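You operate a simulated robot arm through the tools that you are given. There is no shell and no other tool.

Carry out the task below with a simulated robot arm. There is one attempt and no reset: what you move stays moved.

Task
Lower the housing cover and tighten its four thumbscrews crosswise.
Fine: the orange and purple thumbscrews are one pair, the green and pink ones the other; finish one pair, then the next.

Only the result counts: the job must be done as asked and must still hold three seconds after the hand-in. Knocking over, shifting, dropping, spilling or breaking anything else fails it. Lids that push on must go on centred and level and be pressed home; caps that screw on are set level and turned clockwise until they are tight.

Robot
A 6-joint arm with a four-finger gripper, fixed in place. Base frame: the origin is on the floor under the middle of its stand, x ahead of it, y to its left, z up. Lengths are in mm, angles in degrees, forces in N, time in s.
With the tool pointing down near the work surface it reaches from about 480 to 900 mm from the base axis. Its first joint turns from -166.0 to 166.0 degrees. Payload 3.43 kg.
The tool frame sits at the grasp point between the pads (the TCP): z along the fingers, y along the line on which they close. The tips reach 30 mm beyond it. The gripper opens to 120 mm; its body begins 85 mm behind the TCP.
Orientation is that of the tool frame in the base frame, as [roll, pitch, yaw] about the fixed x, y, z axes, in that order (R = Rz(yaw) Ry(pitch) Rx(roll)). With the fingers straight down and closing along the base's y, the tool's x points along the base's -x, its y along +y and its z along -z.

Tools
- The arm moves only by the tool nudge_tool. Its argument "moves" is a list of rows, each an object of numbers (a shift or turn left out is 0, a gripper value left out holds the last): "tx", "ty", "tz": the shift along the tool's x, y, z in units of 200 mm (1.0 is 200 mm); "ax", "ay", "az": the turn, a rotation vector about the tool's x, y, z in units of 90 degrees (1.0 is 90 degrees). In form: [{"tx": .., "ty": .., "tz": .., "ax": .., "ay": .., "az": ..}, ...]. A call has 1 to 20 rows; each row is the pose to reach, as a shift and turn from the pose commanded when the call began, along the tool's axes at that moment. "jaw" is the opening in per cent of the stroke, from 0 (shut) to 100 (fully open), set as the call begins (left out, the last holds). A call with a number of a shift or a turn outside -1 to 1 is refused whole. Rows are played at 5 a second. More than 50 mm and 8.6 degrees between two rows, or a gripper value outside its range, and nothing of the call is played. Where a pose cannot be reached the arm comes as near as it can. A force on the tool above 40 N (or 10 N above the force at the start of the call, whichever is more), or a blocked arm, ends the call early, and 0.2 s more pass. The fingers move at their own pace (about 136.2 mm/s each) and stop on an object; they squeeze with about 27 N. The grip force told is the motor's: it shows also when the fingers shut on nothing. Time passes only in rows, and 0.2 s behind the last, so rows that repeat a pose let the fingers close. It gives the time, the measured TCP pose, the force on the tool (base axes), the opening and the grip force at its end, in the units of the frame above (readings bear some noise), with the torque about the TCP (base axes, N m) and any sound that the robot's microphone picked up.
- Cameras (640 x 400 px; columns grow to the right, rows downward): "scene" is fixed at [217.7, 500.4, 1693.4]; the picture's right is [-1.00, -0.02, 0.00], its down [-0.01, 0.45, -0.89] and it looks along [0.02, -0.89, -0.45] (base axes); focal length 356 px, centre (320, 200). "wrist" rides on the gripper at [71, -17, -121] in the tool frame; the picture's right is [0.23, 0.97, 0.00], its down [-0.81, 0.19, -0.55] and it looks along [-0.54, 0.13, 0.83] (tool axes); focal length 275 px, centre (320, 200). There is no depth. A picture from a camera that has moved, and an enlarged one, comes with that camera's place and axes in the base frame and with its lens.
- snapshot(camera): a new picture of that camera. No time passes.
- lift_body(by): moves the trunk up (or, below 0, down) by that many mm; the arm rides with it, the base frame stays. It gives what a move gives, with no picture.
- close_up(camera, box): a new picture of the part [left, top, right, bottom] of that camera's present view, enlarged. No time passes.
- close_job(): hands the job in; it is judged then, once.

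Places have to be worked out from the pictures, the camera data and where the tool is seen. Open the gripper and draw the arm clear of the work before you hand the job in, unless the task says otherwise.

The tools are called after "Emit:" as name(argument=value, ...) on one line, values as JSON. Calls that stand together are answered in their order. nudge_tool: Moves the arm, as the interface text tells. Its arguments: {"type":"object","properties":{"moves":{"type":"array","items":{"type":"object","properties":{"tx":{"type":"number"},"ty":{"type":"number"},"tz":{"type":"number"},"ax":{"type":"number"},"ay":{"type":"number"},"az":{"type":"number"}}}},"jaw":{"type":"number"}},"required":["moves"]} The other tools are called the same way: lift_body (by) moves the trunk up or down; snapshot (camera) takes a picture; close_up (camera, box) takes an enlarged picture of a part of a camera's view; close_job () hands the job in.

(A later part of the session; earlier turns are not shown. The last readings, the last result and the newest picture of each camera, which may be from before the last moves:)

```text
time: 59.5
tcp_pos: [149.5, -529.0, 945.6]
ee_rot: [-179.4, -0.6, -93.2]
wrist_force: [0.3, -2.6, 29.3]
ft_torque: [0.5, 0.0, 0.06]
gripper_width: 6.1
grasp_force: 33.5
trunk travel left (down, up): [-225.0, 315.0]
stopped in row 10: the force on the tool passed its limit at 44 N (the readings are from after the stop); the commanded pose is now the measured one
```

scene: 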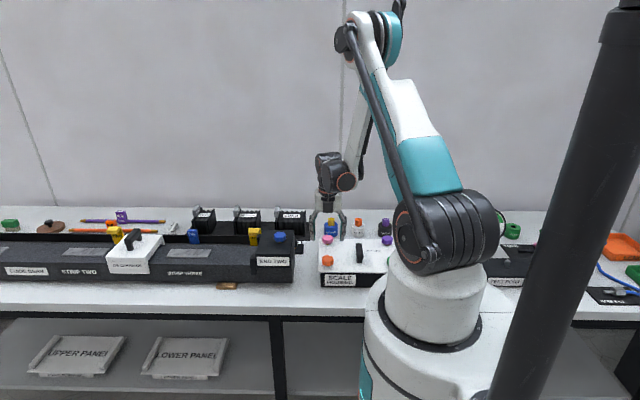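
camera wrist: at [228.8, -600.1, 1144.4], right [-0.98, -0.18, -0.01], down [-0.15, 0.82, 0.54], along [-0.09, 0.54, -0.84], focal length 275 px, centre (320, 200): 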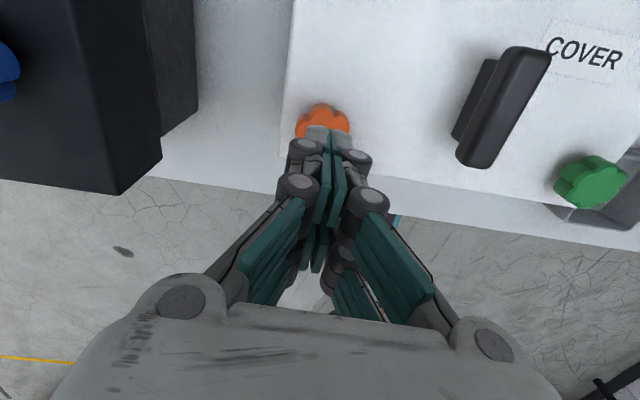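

Front contact is at TCP z ≈ 945.6 under about 30 N. Now the same probe at the rear (150, −665).

Emit:
nudge_tool(moves=[{"tz": -0.1}, {"tz": -0.1, "tx": 0.2}, {"tz": -0.1, "tx": 0.4}, {"tz": -0.1, "tx": 0.6}, {"tz": -0.1, "tx": 0.675}, {"tz": -0.05, "tx": 0.675}, {"tz": -0.035, "tx": 0.675}, {"tz": -0.035, "tx": 0.675}])

Emit:
nudge_tool(moves=[{"tz": 0.005}, {"tz": 0.01}, {"tz": 0.015}, {"tz": 0.02}, {"tz": 0.025}, {"tz": 0.03}, {"tz": 0.035}, {"tz": 0.04}, {"tz": 0.045}, {"tz": 0.05}, {"tz": 0.055}, {"tz": 0.06}, {"tz": 0.065}, {"tz": 0.07}])

```text
time: 61.3
tcp_pos: [142.3, -665.7, 951.4]
ee_rot: [-179.4, -0.5, -93.1]
wrist_force: [-0.1, 0.2, -0.1]
ft_torque: [-0.02, 0.01, -0.01]
gripper_width: 0.1
grasp_force: 32.5
trunk travel left (down, up): [-225.0, 315.0]
```

```text
time: 63.4
tcp_pos: [143.6, -665.7, 946.8]
ee_rot: [-179.3, -0.8, -93.1]
wrist_force: [-0.7, 0.5, 21.2]
ft_torque: [0.42, 0.06, -0.02]
gripper_width: 6.0
grasp_force: 33.4
trunk travel left (down, up): [-225.0, 315.0]
stopped in row 10: the force on the tool passed its limit at 43 N (the readings are from after the stop); the commanded pose is now the measured one
```

Front and rear contact heights agree within about 1 mm (945.6 and 946.8), so the cover is fully closed and level. The orange readings also fit the knob turning freely about 120° and then stopping hard. I'll check that on fresh purple in small tracked steps, moving above it now.

Emit:
nudge_tool(moves=[{"tz": -0.2}, {"tz": -0.4}, {"tz": -0.5, "ty": 0.1, "az": 0.06}, {"tz": -0.5, "ty": 0.3, "az": 0.12}, {"tz": -0.5, "ty": 0.5, "az": 0.19}, {"tz": -0.5, "ty": 0.7, "az": 0.19}, {"tz": -0.5, "ty": 0.8, "az": 0.19}, {"tz": -0.5, "ty": 0.8, "az": 0.19}], jaw=70)

Emit:
snapshot(camera="wrist")

Emit:
close_up(camera="scene", box=[340, 215, 420, 265])

```text
time: 65.2
tcp_pos: [-18.2, -656.5, 1042.5]
ee_rot: [-179.2, -0.4, -110.3]
wrist_force: [0.1, -0.3, -0.3]
ft_torque: [0.01, 0.02, 0.01]
gripper_width: 83.9
grasp_force: 0.1
trunk travel left (down, up): [-225.0, 315.0]
```

```text
taken
camera wrist: at [-27.7, -727.6, 1163.2], right [-0.99, 0.12, -0.01], down [0.09, 0.83, 0.54], along [0.07, 0.54, -0.84], focal length 275 px, centre (320, 200)
```

wrist: 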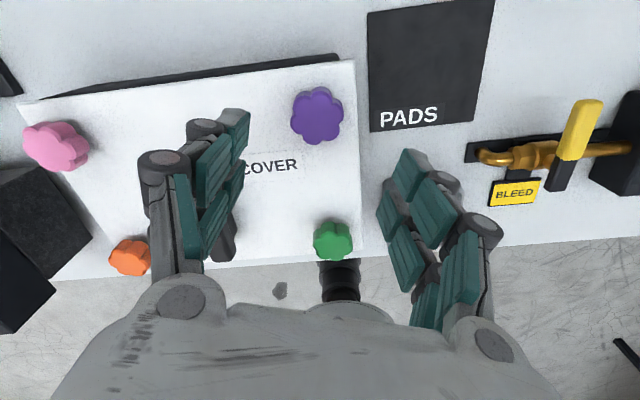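

```text
8.00 times, centred on (380, 240) of scene
camera zoom: at [217.7, 500.4, 1693.4], right [-1.0, -0.02, 0.0], down [-0.01, 0.45, -0.89], along [0.02, -0.89, -0.45], focal length 2845 px, centre (-160, -120)
```

zoom: 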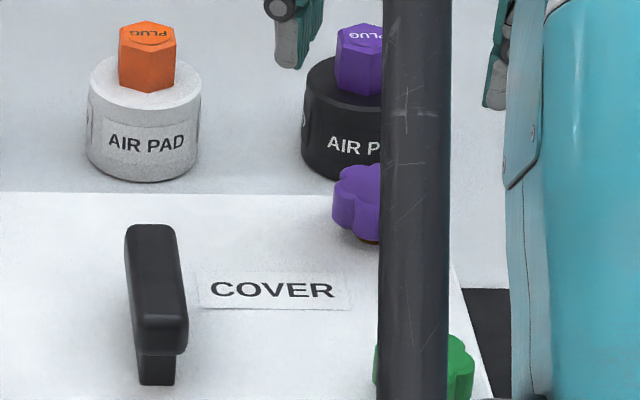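

Purple's centre measures (−16, −665). From here I can also compare orange's height with green and pink.

Emit:
close_up(camera="wrist", box=[80, 210, 208, 290])

Emit:
close_up(camera="wrist", box=[272, 200, 400, 280])

Emit:
close_up(camera="scene", box=[316, 228, 396, 278])

```text
5.00 times, centred on (144, 250) of wrist
camera zoom: at [-27.7, -727.6, 1163.2], right [-0.99, 0.12, -0.01], down [0.09, 0.83, 0.54], along [0.07, 0.54, -0.84], focal length 1376 px, centre (1200, -50)
```

zoom: 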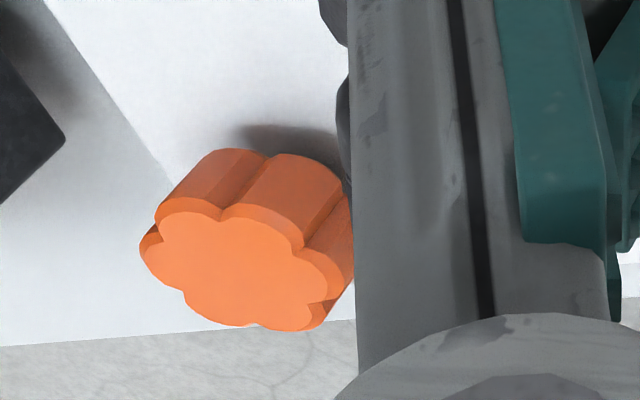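

```text
5.00 times, centred on (336, 240) of wrist
camera zoom: at [-27.7, -727.6, 1163.2], right [-0.99, 0.12, -0.01], down [0.09, 0.83, 0.54], along [0.07, 0.54, -0.84], focal length 1376 px, centre (240, 0)
```

zoom: 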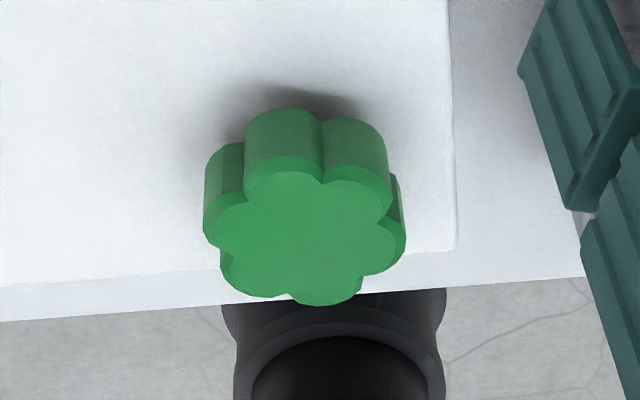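

```text
8.00 times, centred on (356, 253) of scene
camera zoom: at [217.7, 500.4, 1693.4], right [-1.0, -0.02, 0.0], down [-0.01, 0.45, -0.89], along [0.02, -0.89, -0.45], focal length 2845 px, centre (32, -224)
```

zoom: 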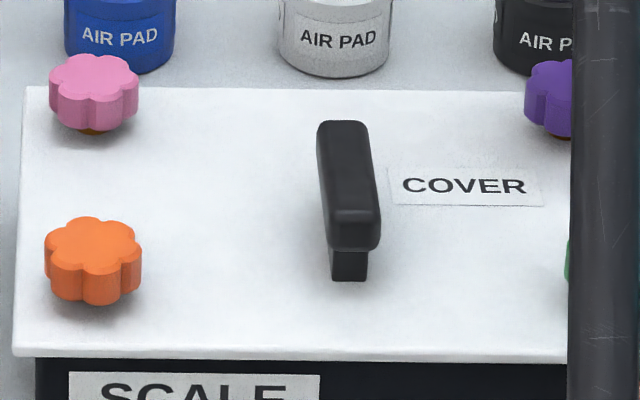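

Orange no longer shows any stem below it, while untouched pink does, which supports it having turned down. I'll grip purple now, starting with the descent over (−16, −665).

Emit:
nudge_tool(moves=[{"tx": 0.036, "ty": -0.025}, {"tx": 0.036, "ty": -0.025, "tz": 0.2}, {"tx": 0.036, "ty": -0.025, "tz": 0.35}, {"tx": 0.036, "ty": -0.025, "tz": 0.42}, {"tx": 0.036, "ty": -0.025, "tz": 0.4475}, {"tx": 0.036, "ty": -0.025, "tz": 0.4475}])

Emit:
close_up(camera="wrist", box=[200, 80, 440, 230])

```text
time: 66.6
tcp_pos: [-14.7, -667.6, 953.4]
ee_rot: [-179.2, -0.4, -110.2]
wrist_force: [-0.7, -0.4, -0.2]
ft_torque: [-0.02, 0.02, 0.02]
gripper_width: 83.8
grasp_force: 0.1
trunk travel left (down, up): [-225.0, 315.0]
```

```text
2.67 times, centred on (320, 155) of wrist
camera zoom: at [-24.8, -737.3, 1073.8], right [-0.99, 0.12, -0.01], down [0.09, 0.83, 0.54], along [0.07, 0.54, -0.84], focal length 734 px, centre (320, 320)
```

zoom: 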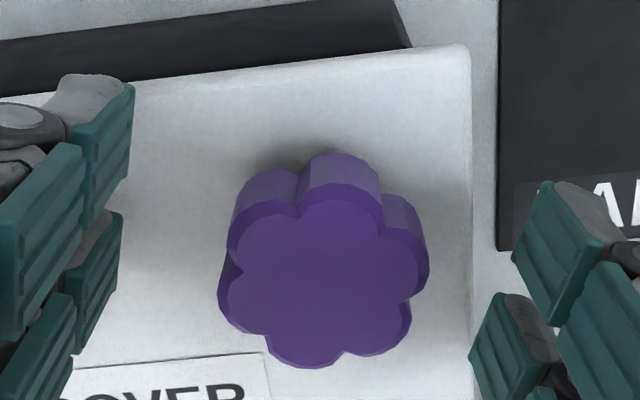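

The knob is centred between the fingers. I'll close on it and record its orientation.

Emit:
nudge_tool(moves=[{}, {}, {}, {}], jaw=0)

Emit:
close_up(camera="wrist", box=[200, 80, 440, 230])

```text
time: 67.6
tcp_pos: [-15.1, -664.0, 953.8]
ee_rot: [-179.2, -0.3, -110.3]
wrist_force: [-2.6, 28.3, -14.8]
ft_torque: [1.06, 0.28, 0.01]
gripper_width: 38.3
grasp_force: 45.1
trunk travel left (down, up): [-225.0, 315.0]
```

```text
2.67 times, centred on (320, 155) of wrist
camera zoom: at [-25.2, -735.3, 1074.2], right [-0.99, 0.12, -0.01], down [0.09, 0.83, 0.55], along [0.07, 0.54, -0.84], focal length 734 px, centre (320, 320)
```

zoom: 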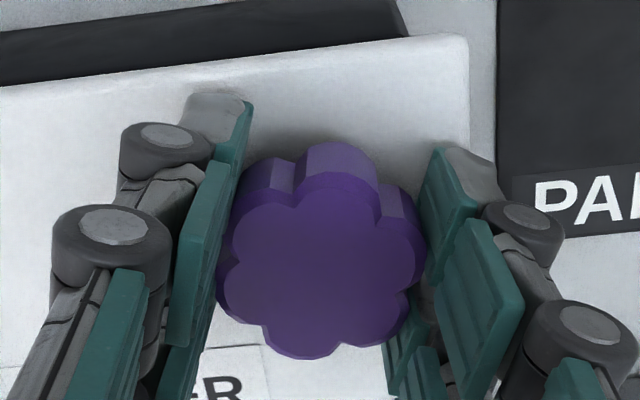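

Gripped on the flats at 38.3 mm, with a 28 N pull toward +y, so the axis is about 2.5 mm further +y. I'll shift the command and turn 14° as a tracked step.

Emit:
nudge_tool(moves=[{"tx": -0.0117, "ty": 0.0043}, {"tx": -0.0117, "ty": 0.0043}, {"tx": -0.0117, "ty": 0.0043, "az": 0.08}, {"tx": -0.0117, "ty": 0.0043, "az": 0.16}, {"tx": -0.0117, "ty": 0.0043, "az": 0.16}])

Emit:
close_up(camera="wrist", box=[200, 80, 440, 230])

```text
time: 68.8
tcp_pos: [-16.4, -665.2, 953.6]
ee_rot: [-179.1, -0.2, -124.7]
wrist_force: [-3.9, 5.9, -3.2]
ft_torque: [-0.3, 0.85, -0.03]
gripper_width: 38.5
grasp_force: 44.8
trunk travel left (down, up): [-225.0, 315.0]
```

```text
2.67 times, centred on (320, 155) of wrist
camera zoom: at [-43.2, -730.3, 1074.2], right [-0.93, 0.36, -0.01], down [0.3, 0.78, 0.55], along [0.21, 0.5, -0.84], focal length 734 px, centre (320, 320)
```

zoom: 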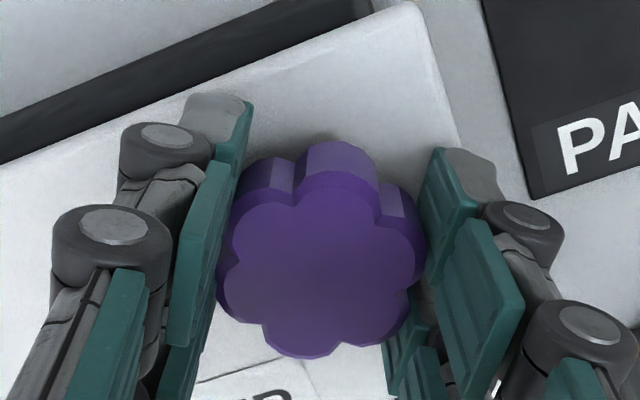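

The knob followed 14° with no torque, so it turns freely and my phase reading works. I'll continue clockwise by 36°.

Emit:
nudge_tool(moves=[{"az": 0.08}, {"az": 0.16}, {"az": 0.24}, {"az": 0.32}, {"az": 0.4}, {"az": 0.4}])

Emit:
close_up(camera="wrist", box=[200, 80, 440, 230])

```text
time: 70.2
tcp_pos: [-15.4, -663.4, 952.8]
ee_rot: [-179.2, 0.4, -160.6]
wrist_force: [-6.5, -4.9, 9.1]
ft_torque: [-0.3, 0.92, 0.01]
gripper_width: 38.1
grasp_force: 44.6
trunk travel left (down, up): [-225.0, 315.0]
```

```text
2.67 times, centred on (320, 155) of wrist
camera zoom: at [-78.2, -701.4, 1073.3], right [-0.54, 0.84, -0.02], down [0.7, 0.46, 0.56], along [0.47, 0.29, -0.83], focal length 734 px, centre (320, 320)
```

zoom: 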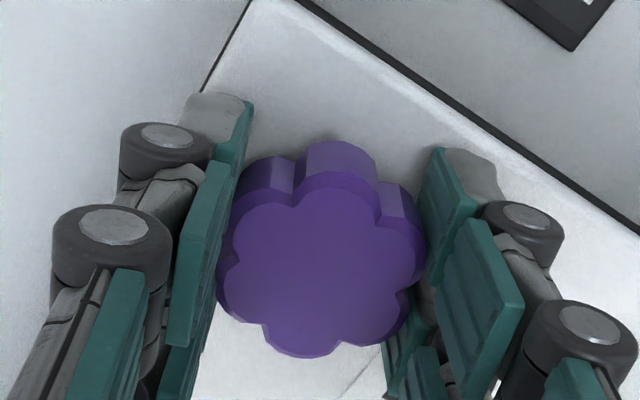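

Still following freely after 50°. I'll turn another 43°.

Emit:
nudge_tool(moves=[{"az": 0.08}, {"az": 0.16}, {"az": 0.24}, {"az": 0.32}, {"az": 0.4}, {"az": 0.48}, {"az": 0.48}])

Emit:
close_up(camera="wrist", box=[200, 80, 440, 230])

```text
time: 71.8
tcp_pos: [-15.2, -663.1, 953.6]
ee_rot: [-179.7, 0.9, 156.0]
wrist_force: [-7.2, -8.6, 8.3]
ft_torque: [-0.38, 0.52, -0.02]
gripper_width: 38.0
grasp_force: 45.4
trunk travel left (down, up): [-225.0, 315.0]
```

```text
2.67 times, centred on (320, 155) of wrist
camera zoom: at [-88.4, -648.4, 1072.5], right [0.18, 0.98, -0.01], down [0.81, -0.15, 0.56], along [0.55, -0.11, -0.83], focal length 734 px, centre (320, 320)
```

zoom: 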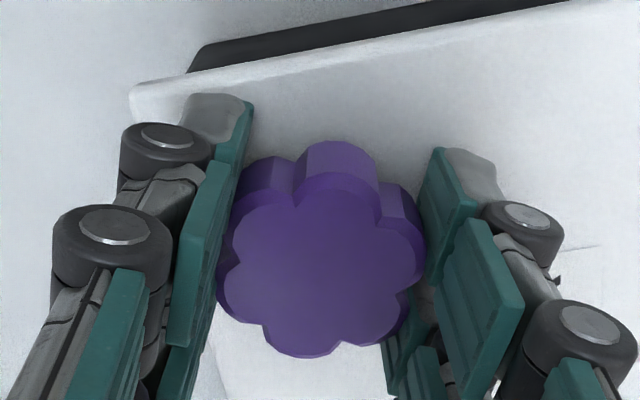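

Total is 94° and still free. I'll continue in smaller steps to catch the tightening.

Emit:
nudge_tool(moves=[{"az": 0.06}, {"az": 0.12}, {"az": 0.18}, {"az": 0.24}, {"az": 0.24}])

Emit:
close_up(camera="wrist", box=[200, 80, 440, 230])

```text
time: 73.0
tcp_pos: [-15.2, -664.1, 954.5]
ee_rot: [180.0, 0.9, 134.5]
wrist_force: [-7.2, -8.1, 8.1]
ft_torque: [-0.65, 0.33, -0.08]
gripper_width: 38.0
grasp_force: 44.8
trunk travel left (down, up): [-225.0, 315.0]
```

```text
2.67 times, centred on (320, 155) of wrist
camera zoom: at [-78.5, -622.9, 1072.3], right [0.53, 0.85, 0.0], down [0.7, -0.44, 0.57], along [0.48, -0.3, -0.82], focal length 734 px, centre (320, 320)
```

zoom: 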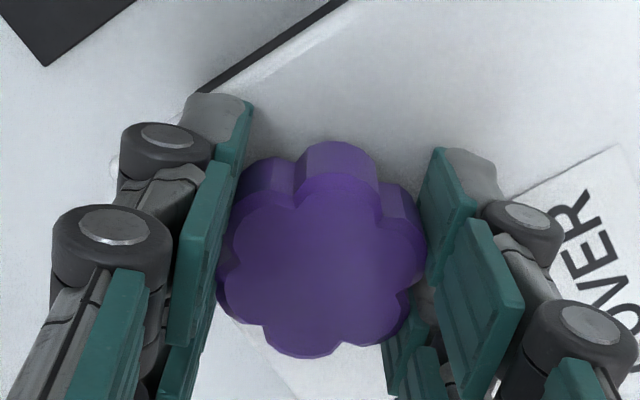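

Still free at 116° total. Continuing.

Emit:
nudge_tool(moves=[{"az": 0.06}, {"az": 0.12}, {"az": 0.18}, {"az": 0.24}, {"az": 0.24}])

Emit:
close_up(camera="wrist", box=[200, 80, 440, 230])

```text
time: 74.2
tcp_pos: [-15.7, -663.8, 952.1]
ee_rot: [179.8, 0.8, 112.9]
wrist_force: [-6.0, -7.8, 8.3]
ft_torque: [-0.53, 0.61, -0.06]
gripper_width: 38.1
grasp_force: 45.2
trunk travel left (down, up): [-225.0, 315.0]
```

```text
2.67 times, centred on (320, 155) of wrist
camera zoom: at [-59.7, -602.7, 1072.2], right [0.81, 0.59, 0.0], down [0.49, -0.67, 0.57], along [0.34, -0.46, -0.82], focal length 734 px, centre (320, 320)
```

zoom: 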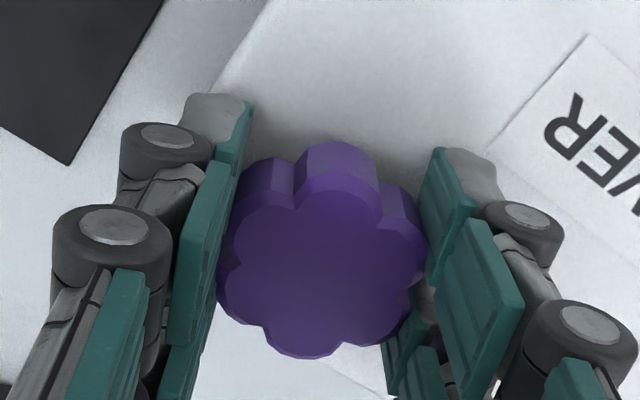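

137° and still free; continuing another 43°.

Emit:
nudge_tool(moves=[{"az": 0.08}, {"az": 0.16}, {"az": 0.24}, {"az": 0.32}, {"az": 0.4}, {"az": 0.48}, {"az": 0.48}])

Emit:
close_up(camera="wrist", box=[200, 80, 440, 230])

```text
time: 75.3
tcp_pos: [-15.2, -668.4, 953.2]
ee_rot: [179.3, 0.9, 84.1]
wrist_force: [-1.2, -13.8, -3.9]
ft_torque: [-0.27, 0.29, -0.1]
gripper_width: 38.9
grasp_force: 45.1
trunk travel left (down, up): [-225.0, 315.0]
stopped in row 5: the force on the tool passed its limit at 43 N (the readings are from after the stop); the commanded pose is now the measured one
```

```text
2.67 times, centred on (320, 155) of wrist
camera zoom: at [-25.7, -592.5, 1071.2], right [0.99, 0.13, 0.01], down [0.1, -0.82, 0.57], along [0.08, -0.56, -0.82], focal length 734 px, centre (320, 320)
```

zoom: 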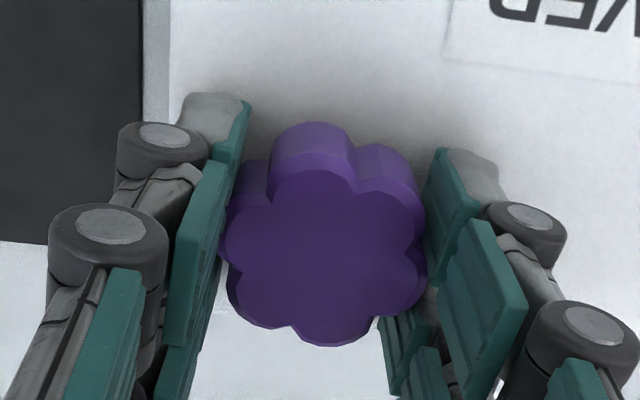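

After 28° more it stopped hard: the knob lagged 14° behind the fingers and the force passed 43 N, the same as orange. Purple appears tight after about 150°. I'll release, rise, and inspect it.

Emit:
nudge_tool(moves=[{}, {}], jaw=60)

Emit:
close_up(camera="wrist", box=[200, 80, 440, 230])

```text
time: 75.9
tcp_pos: [-15.6, -665.2, 953.1]
ee_rot: [179.3, 0.8, 84.2]
wrist_force: [-0.2, -0.8, -0.4]
ft_torque: [0.03, -0.01, -0.01]
gripper_width: 72.0
grasp_force: 0.2
trunk travel left (down, up): [-225.0, 315.0]
```

```text
2.67 times, centred on (320, 155) of wrist
camera zoom: at [-25.4, -590.3, 1072.4], right [0.99, 0.13, 0.01], down [0.1, -0.82, 0.57], along [0.08, -0.56, -0.82], focal length 734 px, centre (320, 320)
```

zoom: 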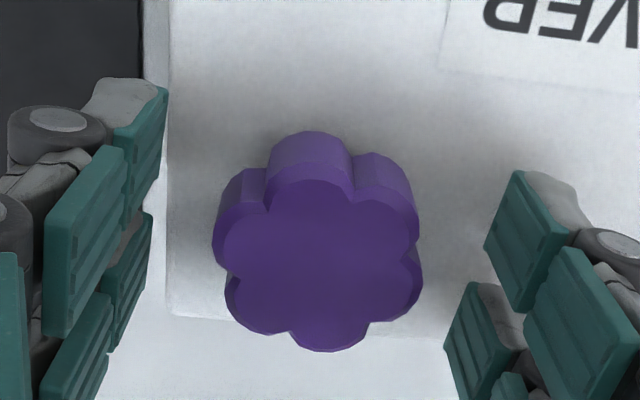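

Both tight knobs now sit at the same lobe orientation (phase ≈ 0), which fits a common end stop, and purple stayed there after release. Pair one (orange and purple) is done. I'll rise, unwind the wrist and travel to green.

Emit:
nudge_tool(moves=[{"tz": -0.2}, {"tz": -0.35}, {"tz": -0.4, "tx": 0.06, "ty": -0.006, "az": -0.08}, {"tz": -0.4, "tx": 0.13, "ty": -0.013, "az": -0.16}, {"tz": -0.4, "tx": 0.2, "ty": -0.02, "az": -0.24}, {"tz": -0.4, "tx": 0.27, "ty": -0.027, "az": -0.32}, {"tz": -0.4, "tx": 0.34, "ty": -0.035, "az": -0.4}, {"tz": -0.4, "tx": 0.41, "ty": -0.042, "az": -0.48}, {"tz": -0.4, "tx": 0.48, "ty": -0.05, "az": -0.56}, {"tz": -0.4, "tx": 0.55, "ty": -0.057, "az": -0.64}, {"tz": -0.4, "tx": 0.62, "ty": -0.065, "az": -0.72}, {"tz": -0.4, "tx": 0.6865, "ty": -0.0717, "az": -0.8}, {"tz": -0.4, "tx": 0.6865, "ty": -0.0717, "az": -0.88}, {"tz": -0.4, "tx": 0.6865, "ty": -0.0717, "az": -0.96}])

Emit:
nudge_tool(moves=[{"az": -0.08}, {"az": -0.16}, {"az": -0.24}, {"az": -0.32}, {"az": -0.4}, {"az": -0.48}, {"az": -0.56}, {"az": -0.64}, {"az": -0.72}, {"az": -0.8}, {"az": -0.88}], jaw=70)

Emit:
snapshot(camera="wrist")

Emit:
close_up(camera="scene", box=[316, 228, 412, 288])

```text
time: 78.9
tcp_pos: [-15.3, -526.3, 1031.4]
ee_rot: [-179.2, 0.7, 170.7]
wrist_force: [0.2, -0.1, 0.3]
ft_torque: [0.04, 0.0, 0.02]
gripper_width: 72.1
grasp_force: 0.1
trunk travel left (down, up): [-225.0, 315.0]
```

```text
time: 81.3
tcp_pos: [-16.5, -527.2, 1030.2]
ee_rot: [-179.1, -0.8, -110.1]
wrist_force: [0.8, 0.0, 0.0]
ft_torque: [-0.01, -0.01, 0.01]
gripper_width: 84.1
grasp_force: 0.0
trunk travel left (down, up): [-225.0, 315.0]
```

```text
taken
camera wrist: at [-25.8, -597.0, 1152.5], right [-0.99, 0.12, -0.01], down [0.09, 0.84, 0.54], along [0.07, 0.54, -0.84], focal length 275 px, centre (320, 200)
```

wrist: 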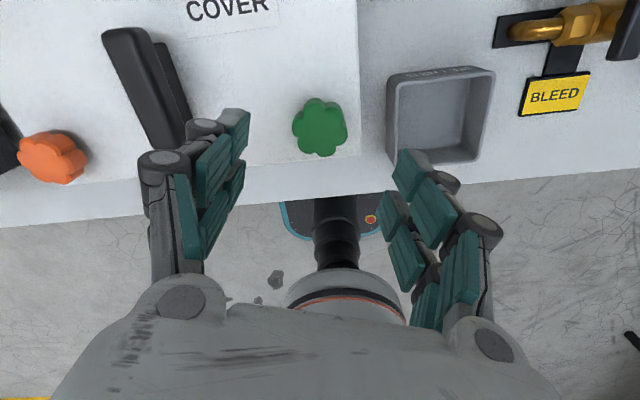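

```text
6.67 times, centred on (364, 258) of scene
camera zoom: at [217.7, 500.4, 1693.4], right [-1.0, -0.02, 0.0], down [-0.01, 0.45, -0.89], along [0.02, -0.89, -0.45], focal length 2371 px, centre (27, -187)
```

zoom: 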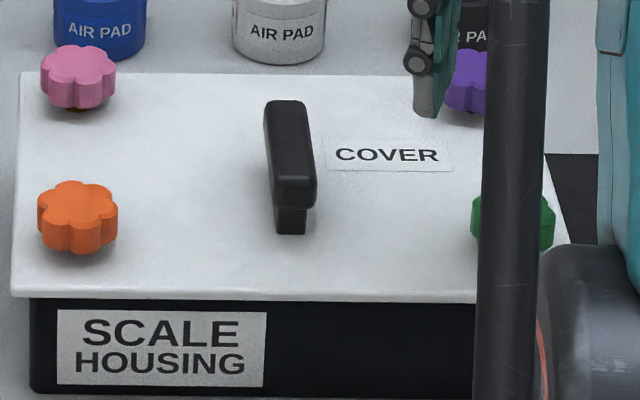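

Above green at (−16.5, −527.2), with its centre seen at about (−16, −528). I'll descend and close on it.

Emit:
nudge_tool(moves=[{"tx": 0.003, "tz": 0.15}, {"tx": 0.003, "tz": 0.28}, {"tx": 0.003, "tz": 0.35}, {"tx": 0.003, "tz": 0.386}, {"tx": 0.003, "tz": 0.386}])

Emit:
close_up(camera="wrist", box=[200, 80, 440, 230])

Emit:
nudge_tool(moves=[{}, {}, {}, {}], jaw=0)

Emit:
close_up(camera="wrist", box=[200, 80, 440, 230])

```text
time: 82.5
tcp_pos: [-16.2, -528.4, 953.9]
ee_rot: [-179.2, -0.7, -110.2]
wrist_force: [0.7, -0.2, -0.7]
ft_torque: [-0.03, 0.01, 0.05]
gripper_width: 83.8
grasp_force: 0.1
trunk travel left (down, up): [-225.0, 315.0]
```

```text
2.67 times, centred on (320, 155) of wrist
camera zoom: at [-25.0, -598.9, 1075.4], right [-0.99, 0.12, -0.01], down [0.09, 0.84, 0.54], along [0.08, 0.54, -0.84], focal length 734 px, centre (320, 320)
```

zoom: 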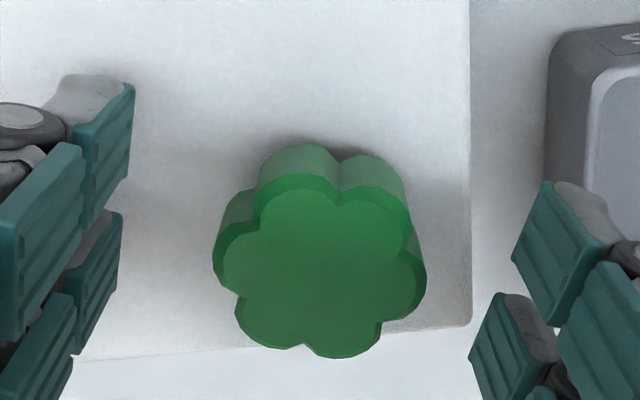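

```text
time: 83.5
tcp_pos: [-15.4, -528.2, 953.4]
ee_rot: [-179.0, -0.7, -110.3]
wrist_force: [-2.0, 1.1, 1.4]
ft_torque: [0.1, 0.25, 0.02]
gripper_width: 37.9
grasp_force: 44.5
trunk travel left (down, up): [-225.0, 315.0]
```

```text
2.67 times, centred on (320, 155) of wrist
camera zoom: at [-25.3, -598.5, 1075.7], right [-0.99, 0.12, -0.01], down [0.09, 0.84, 0.54], along [0.08, 0.54, -0.84], focal length 734 px, centre (320, 320)
```

zoom: 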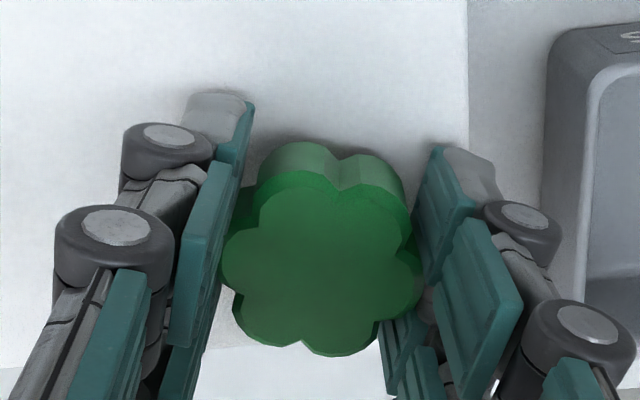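

Gripped at 37.9 mm with almost no side force, well centred. Turning 36° clockwise with tracking.

Emit:
nudge_tool(moves=[{"az": 0.08}, {"az": 0.16}, {"az": 0.24}, {"az": 0.24}])

Emit:
close_up(camera="wrist", box=[200, 80, 440, 230])

Emit:
nudge_tool(moves=[{"az": 0.08}, {"az": 0.16}, {"az": 0.24}, {"az": 0.24}])

Emit:
close_up(camera="wrist", box=[200, 80, 440, 230])

```text
time: 84.5
tcp_pos: [-15.1, -528.4, 953.7]
ee_rot: [-178.9, -0.4, -131.9]
wrist_force: [-3.4, 1.7, 7.0]
ft_torque: [-0.62, 0.92, -0.01]
gripper_width: 37.7
grasp_force: 44.7
trunk travel left (down, up): [-225.0, 315.0]
```

```text
2.67 times, centred on (320, 155) of wrist
camera zoom: at [-51.8, -589.9, 1075.3], right [-0.88, 0.48, -0.02], down [0.39, 0.74, 0.54], along [0.27, 0.47, -0.84], focal length 734 px, centre (320, 320)
```

zoom: 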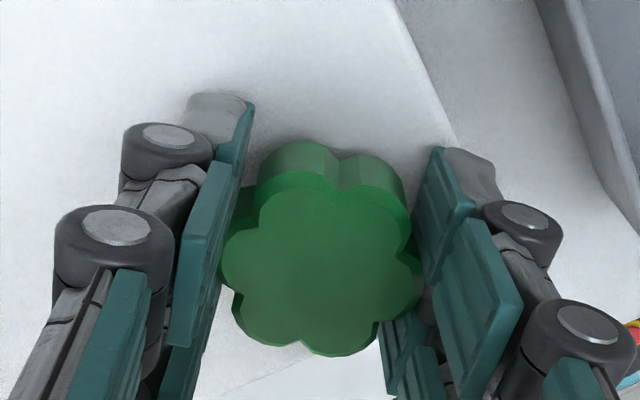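

```text
time: 85.5
tcp_pos: [-15.9, -528.3, 953.9]
ee_rot: [-178.9, 0.0, -153.5]
wrist_force: [-6.5, 2.8, 10.1]
ft_torque: [-0.08, 1.07, -0.03]
gripper_width: 37.8
grasp_force: 44.8
trunk travel left (down, up): [-225.0, 315.0]
```

```text
2.67 times, centred on (320, 155) of wrist
camera zoom: at [-73.1, -572.3, 1074.6], right [-0.64, 0.77, -0.02], down [0.63, 0.54, 0.55], along [0.43, 0.34, -0.83], focal length 734 px, centre (320, 320)
```

zoom: 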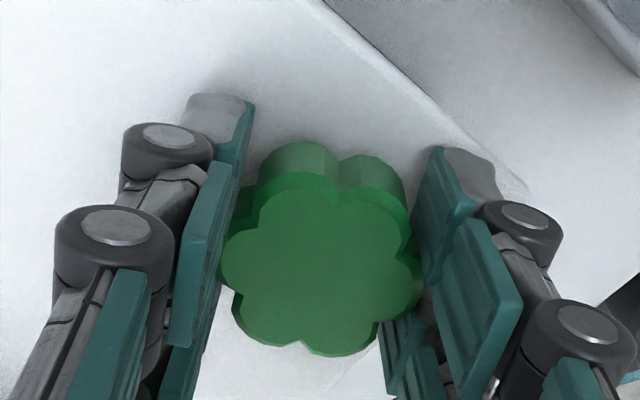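

Following freely at 43°. Continuing.

Emit:
nudge_tool(moves=[{"az": 0.08}, {"az": 0.16}, {"az": 0.24}, {"az": 0.32}, {"az": 0.32}])

Emit:
close_up(camera="wrist", box=[200, 80, 440, 230])

Emit:
nudge_tool(moves=[{"az": 0.08}, {"az": 0.16}, {"az": 0.24}, {"az": 0.24}])

Emit:
close_up(camera="wrist", box=[200, 80, 440, 230])

```text
time: 86.7
tcp_pos: [-15.9, -528.2, 953.4]
ee_rot: [-179.0, 0.7, 177.8]
wrist_force: [-7.6, 4.2, 6.2]
ft_torque: [0.23, 0.93, -0.07]
gripper_width: 37.7
grasp_force: 44.7
trunk travel left (down, up): [-225.0, 315.0]
```

```text
2.67 times, centred on (320, 155) of wrist
camera zoom: at [-88.8, -539.1, 1073.8], right [-0.19, 0.98, -0.02], down [0.81, 0.17, 0.56], along [0.55, 0.09, -0.83], focal length 734 px, centre (320, 320)
```

zoom: 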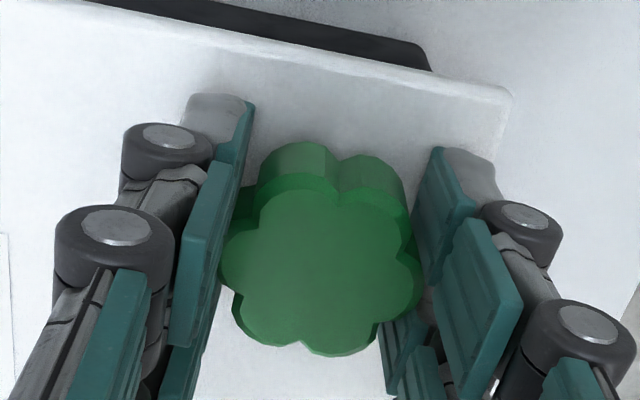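

```text
time: 87.7
tcp_pos: [-16.7, -528.3, 954.9]
ee_rot: [-179.4, 1.0, 156.1]
wrist_force: [-6.1, 8.4, -1.5]
ft_torque: [0.54, 0.86, -0.08]
gripper_width: 37.5
grasp_force: 45.3
trunk travel left (down, up): [-225.0, 315.0]
```

```text
2.67 times, centred on (320, 155) of wrist
camera zoom: at [-88.8, -511.5, 1073.4], right [0.18, 0.98, -0.01], down [0.81, -0.14, 0.56], along [0.55, -0.12, -0.83], focal length 734 px, centre (320, 320)
```

zoom: 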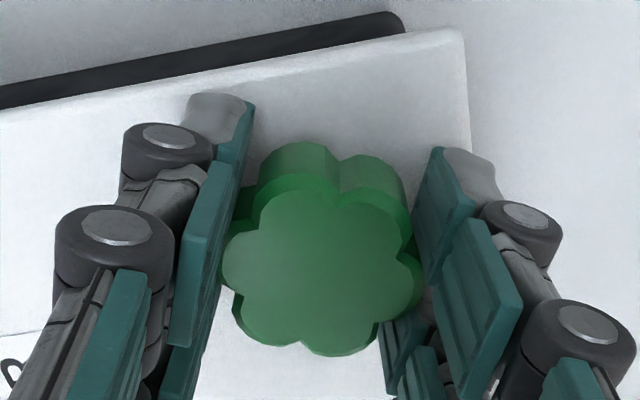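

94° and still following. I'll continue in small steps to find the stop.

Emit:
nudge_tool(moves=[{"az": 0.06}, {"az": 0.12}, {"az": 0.18}, {"az": 0.24}, {"az": 0.24}])

Emit:
close_up(camera="wrist", box=[200, 80, 440, 230])

Emit:
nudge_tool(moves=[{"az": 0.05}, {"az": 0.1}, {"az": 0.15}, {"az": 0.2}, {"az": 0.2}])

Emit:
close_up(camera="wrist", box=[200, 80, 440, 230])

```text
time: 88.9
tcp_pos: [-14.8, -527.2, 954.3]
ee_rot: [-179.8, 1.1, 134.5]
wrist_force: [-5.9, 11.2, -3.6]
ft_torque: [0.55, 0.25, 0.43]
gripper_width: 37.6
grasp_force: 45.0
trunk travel left (down, up): [-225.0, 315.0]
```

```text
2.67 times, centred on (320, 155) of wrist
camera zoom: at [-78.7, -485.9, 1073.1], right [0.53, 0.85, -0.01], down [0.7, -0.43, 0.57], along [0.48, -0.31, -0.82], focal length 734 px, centre (320, 320)
```

zoom: 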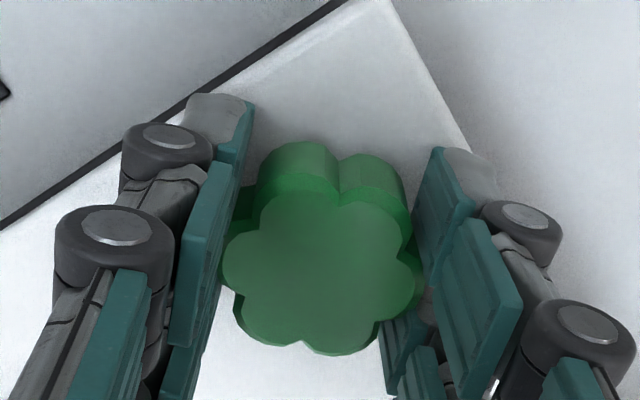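

```text
time: 90.1
tcp_pos: [-15.4, -530.1, 953.3]
ee_rot: [179.9, 1.3, 116.5]
wrist_force: [1.4, -15.2, 12.9]
ft_torque: [-0.55, 0.02, 0.03]
gripper_width: 40.1
grasp_force: 45.2
trunk travel left (down, up): [-225.0, 315.0]
```

```text
2.67 times, centred on (320, 155) of wrist
camera zoom: at [-63.1, -470.9, 1072.6], right [0.77, 0.64, 0.0], down [0.53, -0.63, 0.57], along [0.36, -0.44, -0.82], focal length 734 px, centre (320, 320)
```

zoom: 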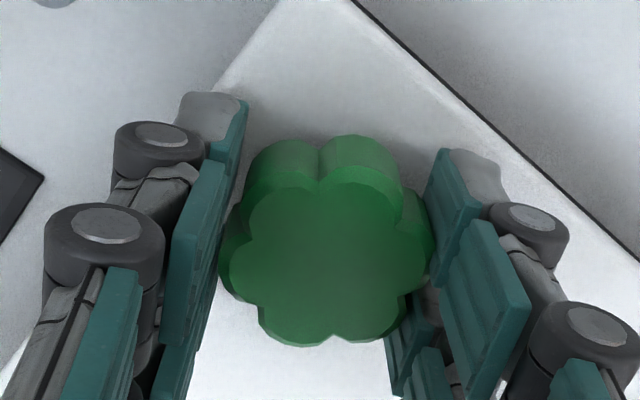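

Resistance appeared exactly at the same orientation as the other two (0.43 N·m at phase ≈ 0), and further turning only slipped. I'll release and check green's free orientation.

Emit:
nudge_tool(moves=[{}, {}], jaw=60)

Emit:
close_up(camera="wrist", box=[200, 80, 440, 230])

```text
time: 90.7
tcp_pos: [-16.1, -527.6, 953.3]
ee_rot: [179.9, 1.1, 116.5]
wrist_force: [0.0, 0.2, 0.1]
ft_torque: [-0.03, 0.02, -0.02]
gripper_width: 71.9
grasp_force: 0.0
trunk travel left (down, up): [-225.0, 315.0]
```

```text
2.67 times, centred on (320, 155) of wrist
camera zoom: at [-63.5, -469.2, 1072.7], right [0.77, 0.64, 0.0], down [0.53, -0.63, 0.57], along [0.36, -0.44, -0.82], focal length 734 px, centre (320, 320)
```

zoom: 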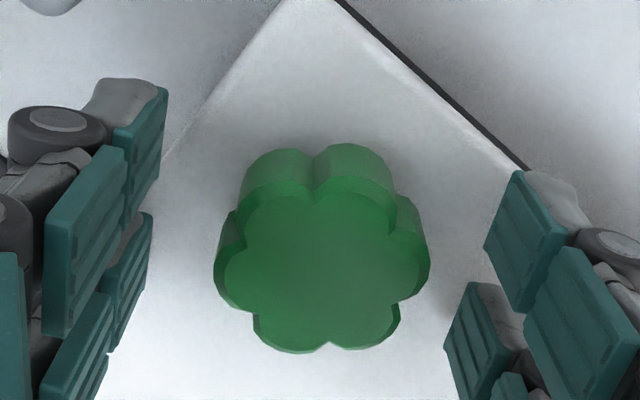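

Green's free orientation is also at phase ≈ 0, matching the tight stop of the others. I'll rise, unwind, and travel over to pink.

Emit:
nudge_tool(moves=[{"tz": -0.2}, {"tz": -0.38}, {"tz": -0.4, "tx": -0.05, "ty": 0.033, "az": -0.08}, {"tz": -0.4, "tx": -0.1, "ty": 0.066, "az": -0.16}, {"tz": -0.4, "tx": -0.15, "ty": 0.1, "az": -0.24}, {"tz": -0.4, "tx": -0.2, "ty": 0.13, "az": -0.32}, {"tz": -0.4, "tx": -0.25, "ty": 0.16, "az": -0.4}, {"tz": -0.4, "tx": -0.3, "ty": 0.195, "az": -0.48}, {"tz": -0.4, "tx": -0.36, "ty": 0.23, "az": -0.56}, {"tz": -0.4, "tx": -0.42, "ty": 0.27, "az": -0.64}, {"tz": -0.4, "tx": -0.48, "ty": 0.31, "az": -0.72}, {"tz": -0.4, "tx": -0.53, "ty": 0.34, "az": -0.8}, {"tz": -0.4, "tx": -0.5675, "ty": 0.365, "az": -0.88}], jaw=70)

Emit:
nudge_tool(moves=[{"tx": -0.046, "ty": -0.049, "az": -0.08}, {"tx": -0.093, "ty": -0.097, "az": -0.16}, {"tx": -0.139, "ty": -0.146, "az": -0.24}, {"tx": -0.185, "ty": -0.194, "az": -0.32}, {"tx": -0.232, "ty": -0.243, "az": -0.4}, {"tx": -0.278, "ty": -0.292, "az": -0.48}, {"tx": -0.324, "ty": -0.34, "az": -0.56}, {"tx": -0.371, "ty": -0.389, "az": -0.64}, {"tx": -0.417, "ty": -0.437, "az": -0.71}, {"tx": -0.4635, "ty": -0.486, "az": -0.77}])

Emit:
snapshot(camera="wrist")

```text
time: 93.5
tcp_pos: [100.0, -595.6, 1036.3]
ee_rot: [-179.0, 0.3, -164.2]
wrist_force: [-0.1, 0.4, -0.2]
ft_torque: [-0.01, -0.01, -0.04]
gripper_width: 84.0
grasp_force: 0.1
trunk travel left (down, up): [-225.0, 315.0]
```

```text
time: 95.7
tcp_pos: [216.2, -664.9, 1038.3]
ee_rot: [-179.3, -0.9, -94.9]
wrist_force: [-0.4, 0.0, 0.4]
ft_torque: [-0.02, 0.03, -0.01]
gripper_width: 84.1
grasp_force: 0.0
trunk travel left (down, up): [-225.0, 315.0]
```

```text
taken
camera wrist: at [225.0, -734.4, 1160.0], right [-0.99, -0.15, -0.01], down [-0.13, 0.83, 0.54], along [-0.07, 0.53, -0.84], focal length 275 px, centre (320, 200)
```

wrist: 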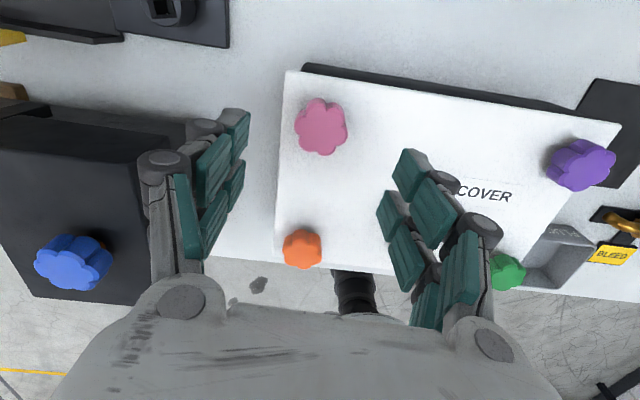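

Pink's centre is at (216, −665), right below the tool, and END TWO keeps a margin of over 30 mm. I'll descend and close on pink.

Emit:
nudge_tool(moves=[{"tz": 0.15}, {"tz": 0.3}, {"tz": 0.38}, {"tz": 0.424}, {"tz": 0.424}])

Emit:
close_up(camera="wrist", box=[200, 80, 440, 230])

Emit:
nudge_tool(moves=[{}, {}, {}, {}], jaw=0)

Emit:
close_up(camera="wrist", box=[200, 80, 440, 230])

```text
time: 96.9
tcp_pos: [216.5, -666.0, 954.2]
ee_rot: [-179.4, -0.9, -95.0]
wrist_force: [0.1, 0.1, 0.5]
ft_torque: [0.02, 0.0, -0.01]
gripper_width: 84.0
grasp_force: 0.0
trunk travel left (down, up): [-225.0, 315.0]
```

```text
2.67 times, centred on (320, 155) of wrist
camera zoom: at [225.8, -736.1, 1075.6], right [-0.99, -0.15, -0.01], down [-0.13, 0.83, 0.54], along [-0.07, 0.53, -0.84], focal length 734 px, centre (320, 320)
```

zoom: 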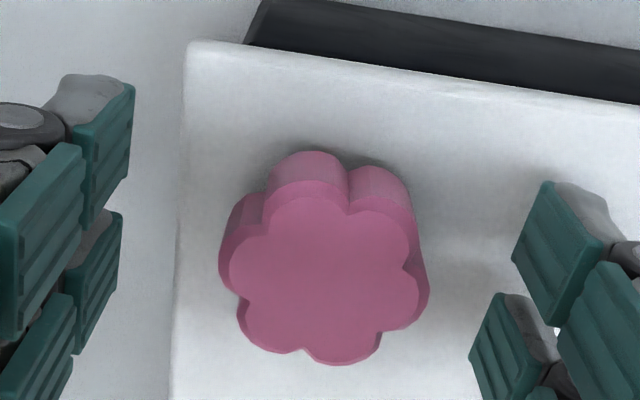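

```text
time: 97.9
tcp_pos: [213.6, -665.5, 954.5]
ee_rot: [-179.2, -0.9, -95.0]
wrist_force: [-11.5, -0.8, 1.8]
ft_torque: [-0.16, 0.61, 0.04]
gripper_width: 37.8
grasp_force: 45.2
trunk travel left (down, up): [-225.0, 315.0]
```

```text
2.67 times, centred on (320, 155) of wrist
camera zoom: at [224.1, -736.2, 1076.0], right [-0.99, -0.14, -0.01], down [-0.13, 0.83, 0.54], along [-0.07, 0.53, -0.84], focal length 734 px, centre (320, 320)
```

zoom: 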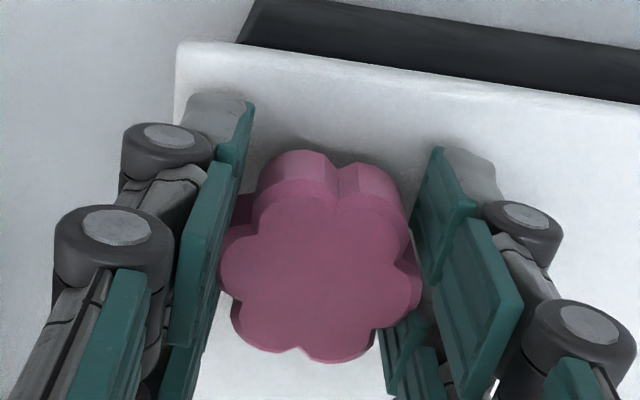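

Gripped at 37.8 mm. I'll shift 1.3 mm toward −x to relieve the side force, then turn clockwise in tracked steps.

Emit:
nudge_tool(moves=[{"ty": 0.0065}, {"ty": 0.0065, "az": 0.08}, {"ty": 0.0065, "az": 0.16}, {"ty": 0.0065, "az": 0.24}, {"ty": 0.0065, "az": 0.24}])

Emit:
close_up(camera="wrist", box=[200, 80, 440, 230])

Emit:
nudge_tool(moves=[{"az": 0.08}, {"az": 0.16}, {"az": 0.24}, {"az": 0.32}, {"az": 0.32}])

Emit:
close_up(camera="wrist", box=[200, 80, 440, 230])

```text
time: 99.1
tcp_pos: [213.9, -664.7, 953.1]
ee_rot: [-179.1, -0.6, -116.7]
wrist_force: [-13.6, -5.6, 9.4]
ft_torque: [-1.13, 1.1, 0.01]
gripper_width: 37.6
grasp_force: 44.5
trunk travel left (down, up): [-225.0, 315.0]
```

```text
2.67 times, centred on (320, 155) of wrist
camera zoom: at [195.6, -734.6, 1075.7], right [-0.97, 0.23, -0.01], down [0.19, 0.82, 0.54], along [0.14, 0.52, -0.84], focal length 734 px, centre (320, 320)
```

zoom: 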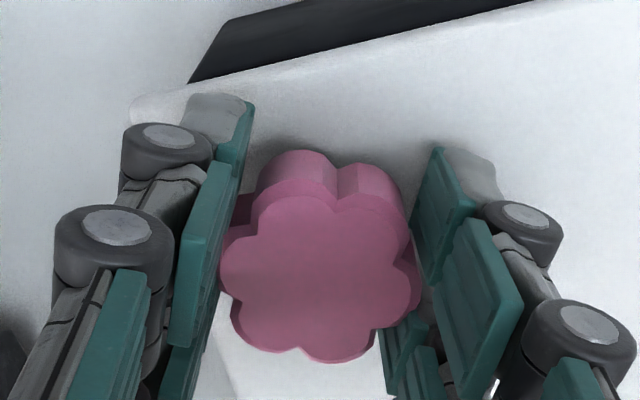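

```text
time: 100.3
tcp_pos: [213.7, -664.5, 954.2]
ee_rot: [-178.9, 0.0, -145.4]
wrist_force: [-22.6, 2.9, 2.0]
ft_torque: [-0.18, 1.47, 0.03]
gripper_width: 37.8
grasp_force: 44.8
trunk travel left (down, up): [-225.0, 315.0]
```

```text
2.67 times, centred on (320, 155) of wrist
camera zoom: at [162.6, -716.9, 1074.8], right [-0.74, 0.67, -0.02], down [0.55, 0.63, 0.55], along [0.38, 0.4, -0.84], focal length 734 px, centre (320, 320)
```

zoom: 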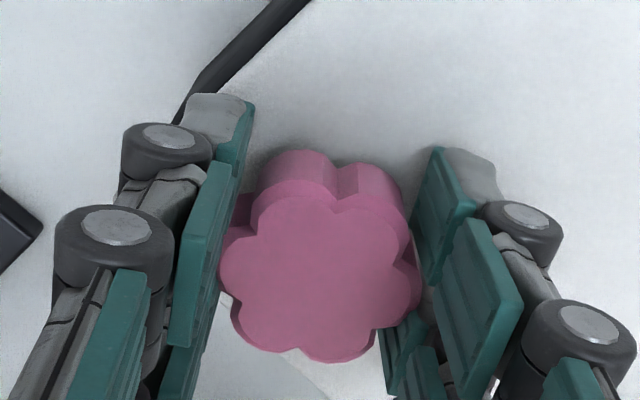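

Following freely at 50°. I'll shift 2 mm more toward −x to relieve the 22 N side force, and keep turning.

Emit:
nudge_tool(moves=[{"tx": 0.0082, "ty": 0.0075}, {"tx": 0.0082, "ty": 0.0075, "az": 0.08}, {"tx": 0.0082, "ty": 0.0075, "az": 0.16}, {"tx": 0.0082, "ty": 0.0075, "az": 0.24}, {"tx": 0.0082, "ty": 0.0075, "az": 0.24}])

Emit:
close_up(camera="wrist", box=[200, 80, 440, 230])

Emit:
nudge_tool(moves=[{"az": 0.08}, {"az": 0.16}, {"az": 0.24}, {"az": 0.24}])

Emit:
close_up(camera="wrist", box=[200, 80, 440, 230])

```text
time: 101.5
tcp_pos: [212.5, -665.0, 954.2]
ee_rot: [-179.0, 0.4, -167.0]
wrist_force: [-10.5, 8.5, -0.1]
ft_torque: [0.14, 1.02, -0.03]
gripper_width: 37.7
grasp_force: 45.0
trunk travel left (down, up): [-225.0, 315.0]
```

```text
2.67 times, centred on (320, 155) of wrist
camera zoom: at [145.8, -694.2, 1074.3], right [-0.44, 0.9, -0.02], down [0.74, 0.38, 0.56], along [0.51, 0.23, -0.83], focal length 734 px, centre (320, 320)
```

zoom: 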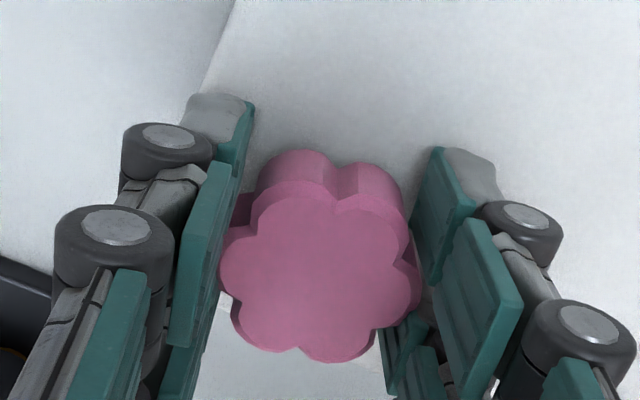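

```text
time: 102.5
tcp_pos: [213.6, -663.1, 954.1]
ee_rot: [-179.2, 0.9, 171.4]
wrist_force: [-9.9, 25.1, -11.3]
ft_torque: [0.79, 1.04, 0.0]
gripper_width: 37.5
grasp_force: 45.0
trunk travel left (down, up): [-225.0, 315.0]
```

```text
2.67 times, centred on (320, 155) of wrist
camera zoom: at [138.5, -667.1, 1073.8], right [-0.08, 1.0, -0.02], down [0.82, 0.08, 0.56], along [0.56, 0.03, -0.83], focal length 734 px, centre (320, 320)
```

zoom: 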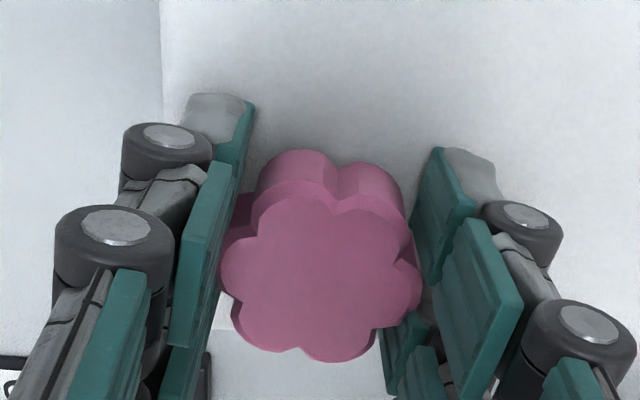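

94° and still free. I'll shift 2.5 mm toward +y and continue; the stop is expected around yaw 134.

Emit:
nudge_tool(moves=[{"tx": 0.006, "ty": 0.0118}, {"tx": 0.006, "ty": 0.0118, "az": 0.07}, {"tx": 0.006, "ty": 0.0118, "az": 0.14}, {"tx": 0.006, "ty": 0.0118, "az": 0.21}, {"tx": 0.006, "ty": 0.0118, "az": 0.28}, {"tx": 0.006, "ty": 0.0118, "az": 0.28}])

Emit:
close_up(camera="wrist", box=[200, 80, 440, 230])

Emit:
nudge_tool(moves=[{"az": 0.05}, {"az": 0.1}, {"az": 0.15}, {"az": 0.2}, {"az": 0.2}])

Emit:
close_up(camera="wrist", box=[200, 80, 440, 230])

```text
time: 103.9
tcp_pos: [213.5, -662.4, 953.0]
ee_rot: [-179.6, 1.2, 146.1]
wrist_force: [6.3, 1.4, 5.8]
ft_torque: [0.15, 0.08, -0.13]
gripper_width: 37.9
grasp_force: 44.5
trunk travel left (down, up): [-225.0, 315.0]
```

```text
2.67 times, centred on (320, 155) of wrist
camera zoom: at [143.2, -634.3, 1073.3], right [0.35, 0.94, -0.01], down [0.77, -0.28, 0.57], along [0.53, -0.21, -0.82], focal length 734 px, centre (320, 320)
```

zoom: 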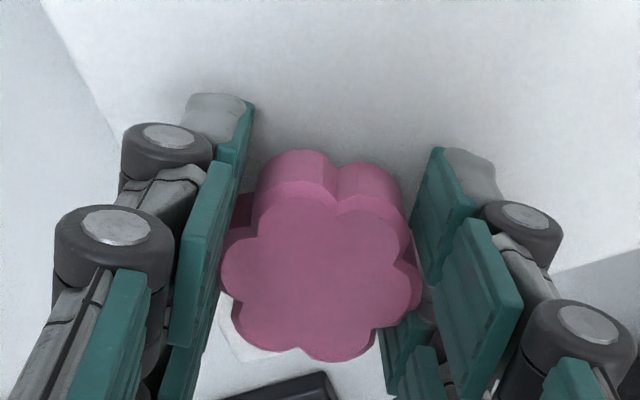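

```text
time: 105.1
tcp_pos: [211.9, -660.8, 953.7]
ee_rot: [-179.9, 1.1, 128.2]
wrist_force: [6.6, 17.5, -2.8]
ft_torque: [0.49, -0.09, 1.04]
gripper_width: 39.3
grasp_force: 45.1
trunk travel left (down, up): [-225.0, 315.0]
```

```text
2.67 times, centred on (320, 155) of wrist
camera zoom: at [154.0, -612.7, 1073.0], right [0.62, 0.78, -0.01], down [0.65, -0.51, 0.57], along [0.44, -0.36, -0.82], focal length 734 px, centre (320, 320)
```

zoom: 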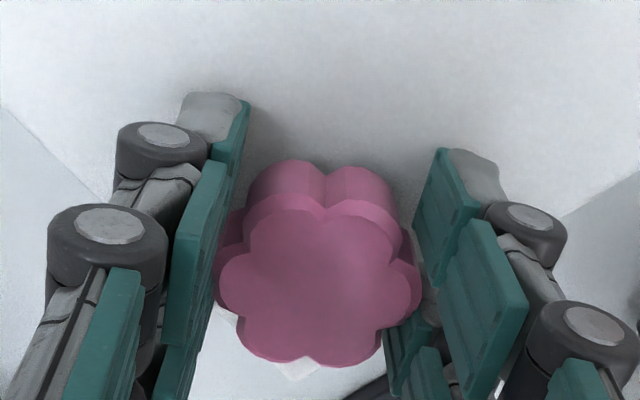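

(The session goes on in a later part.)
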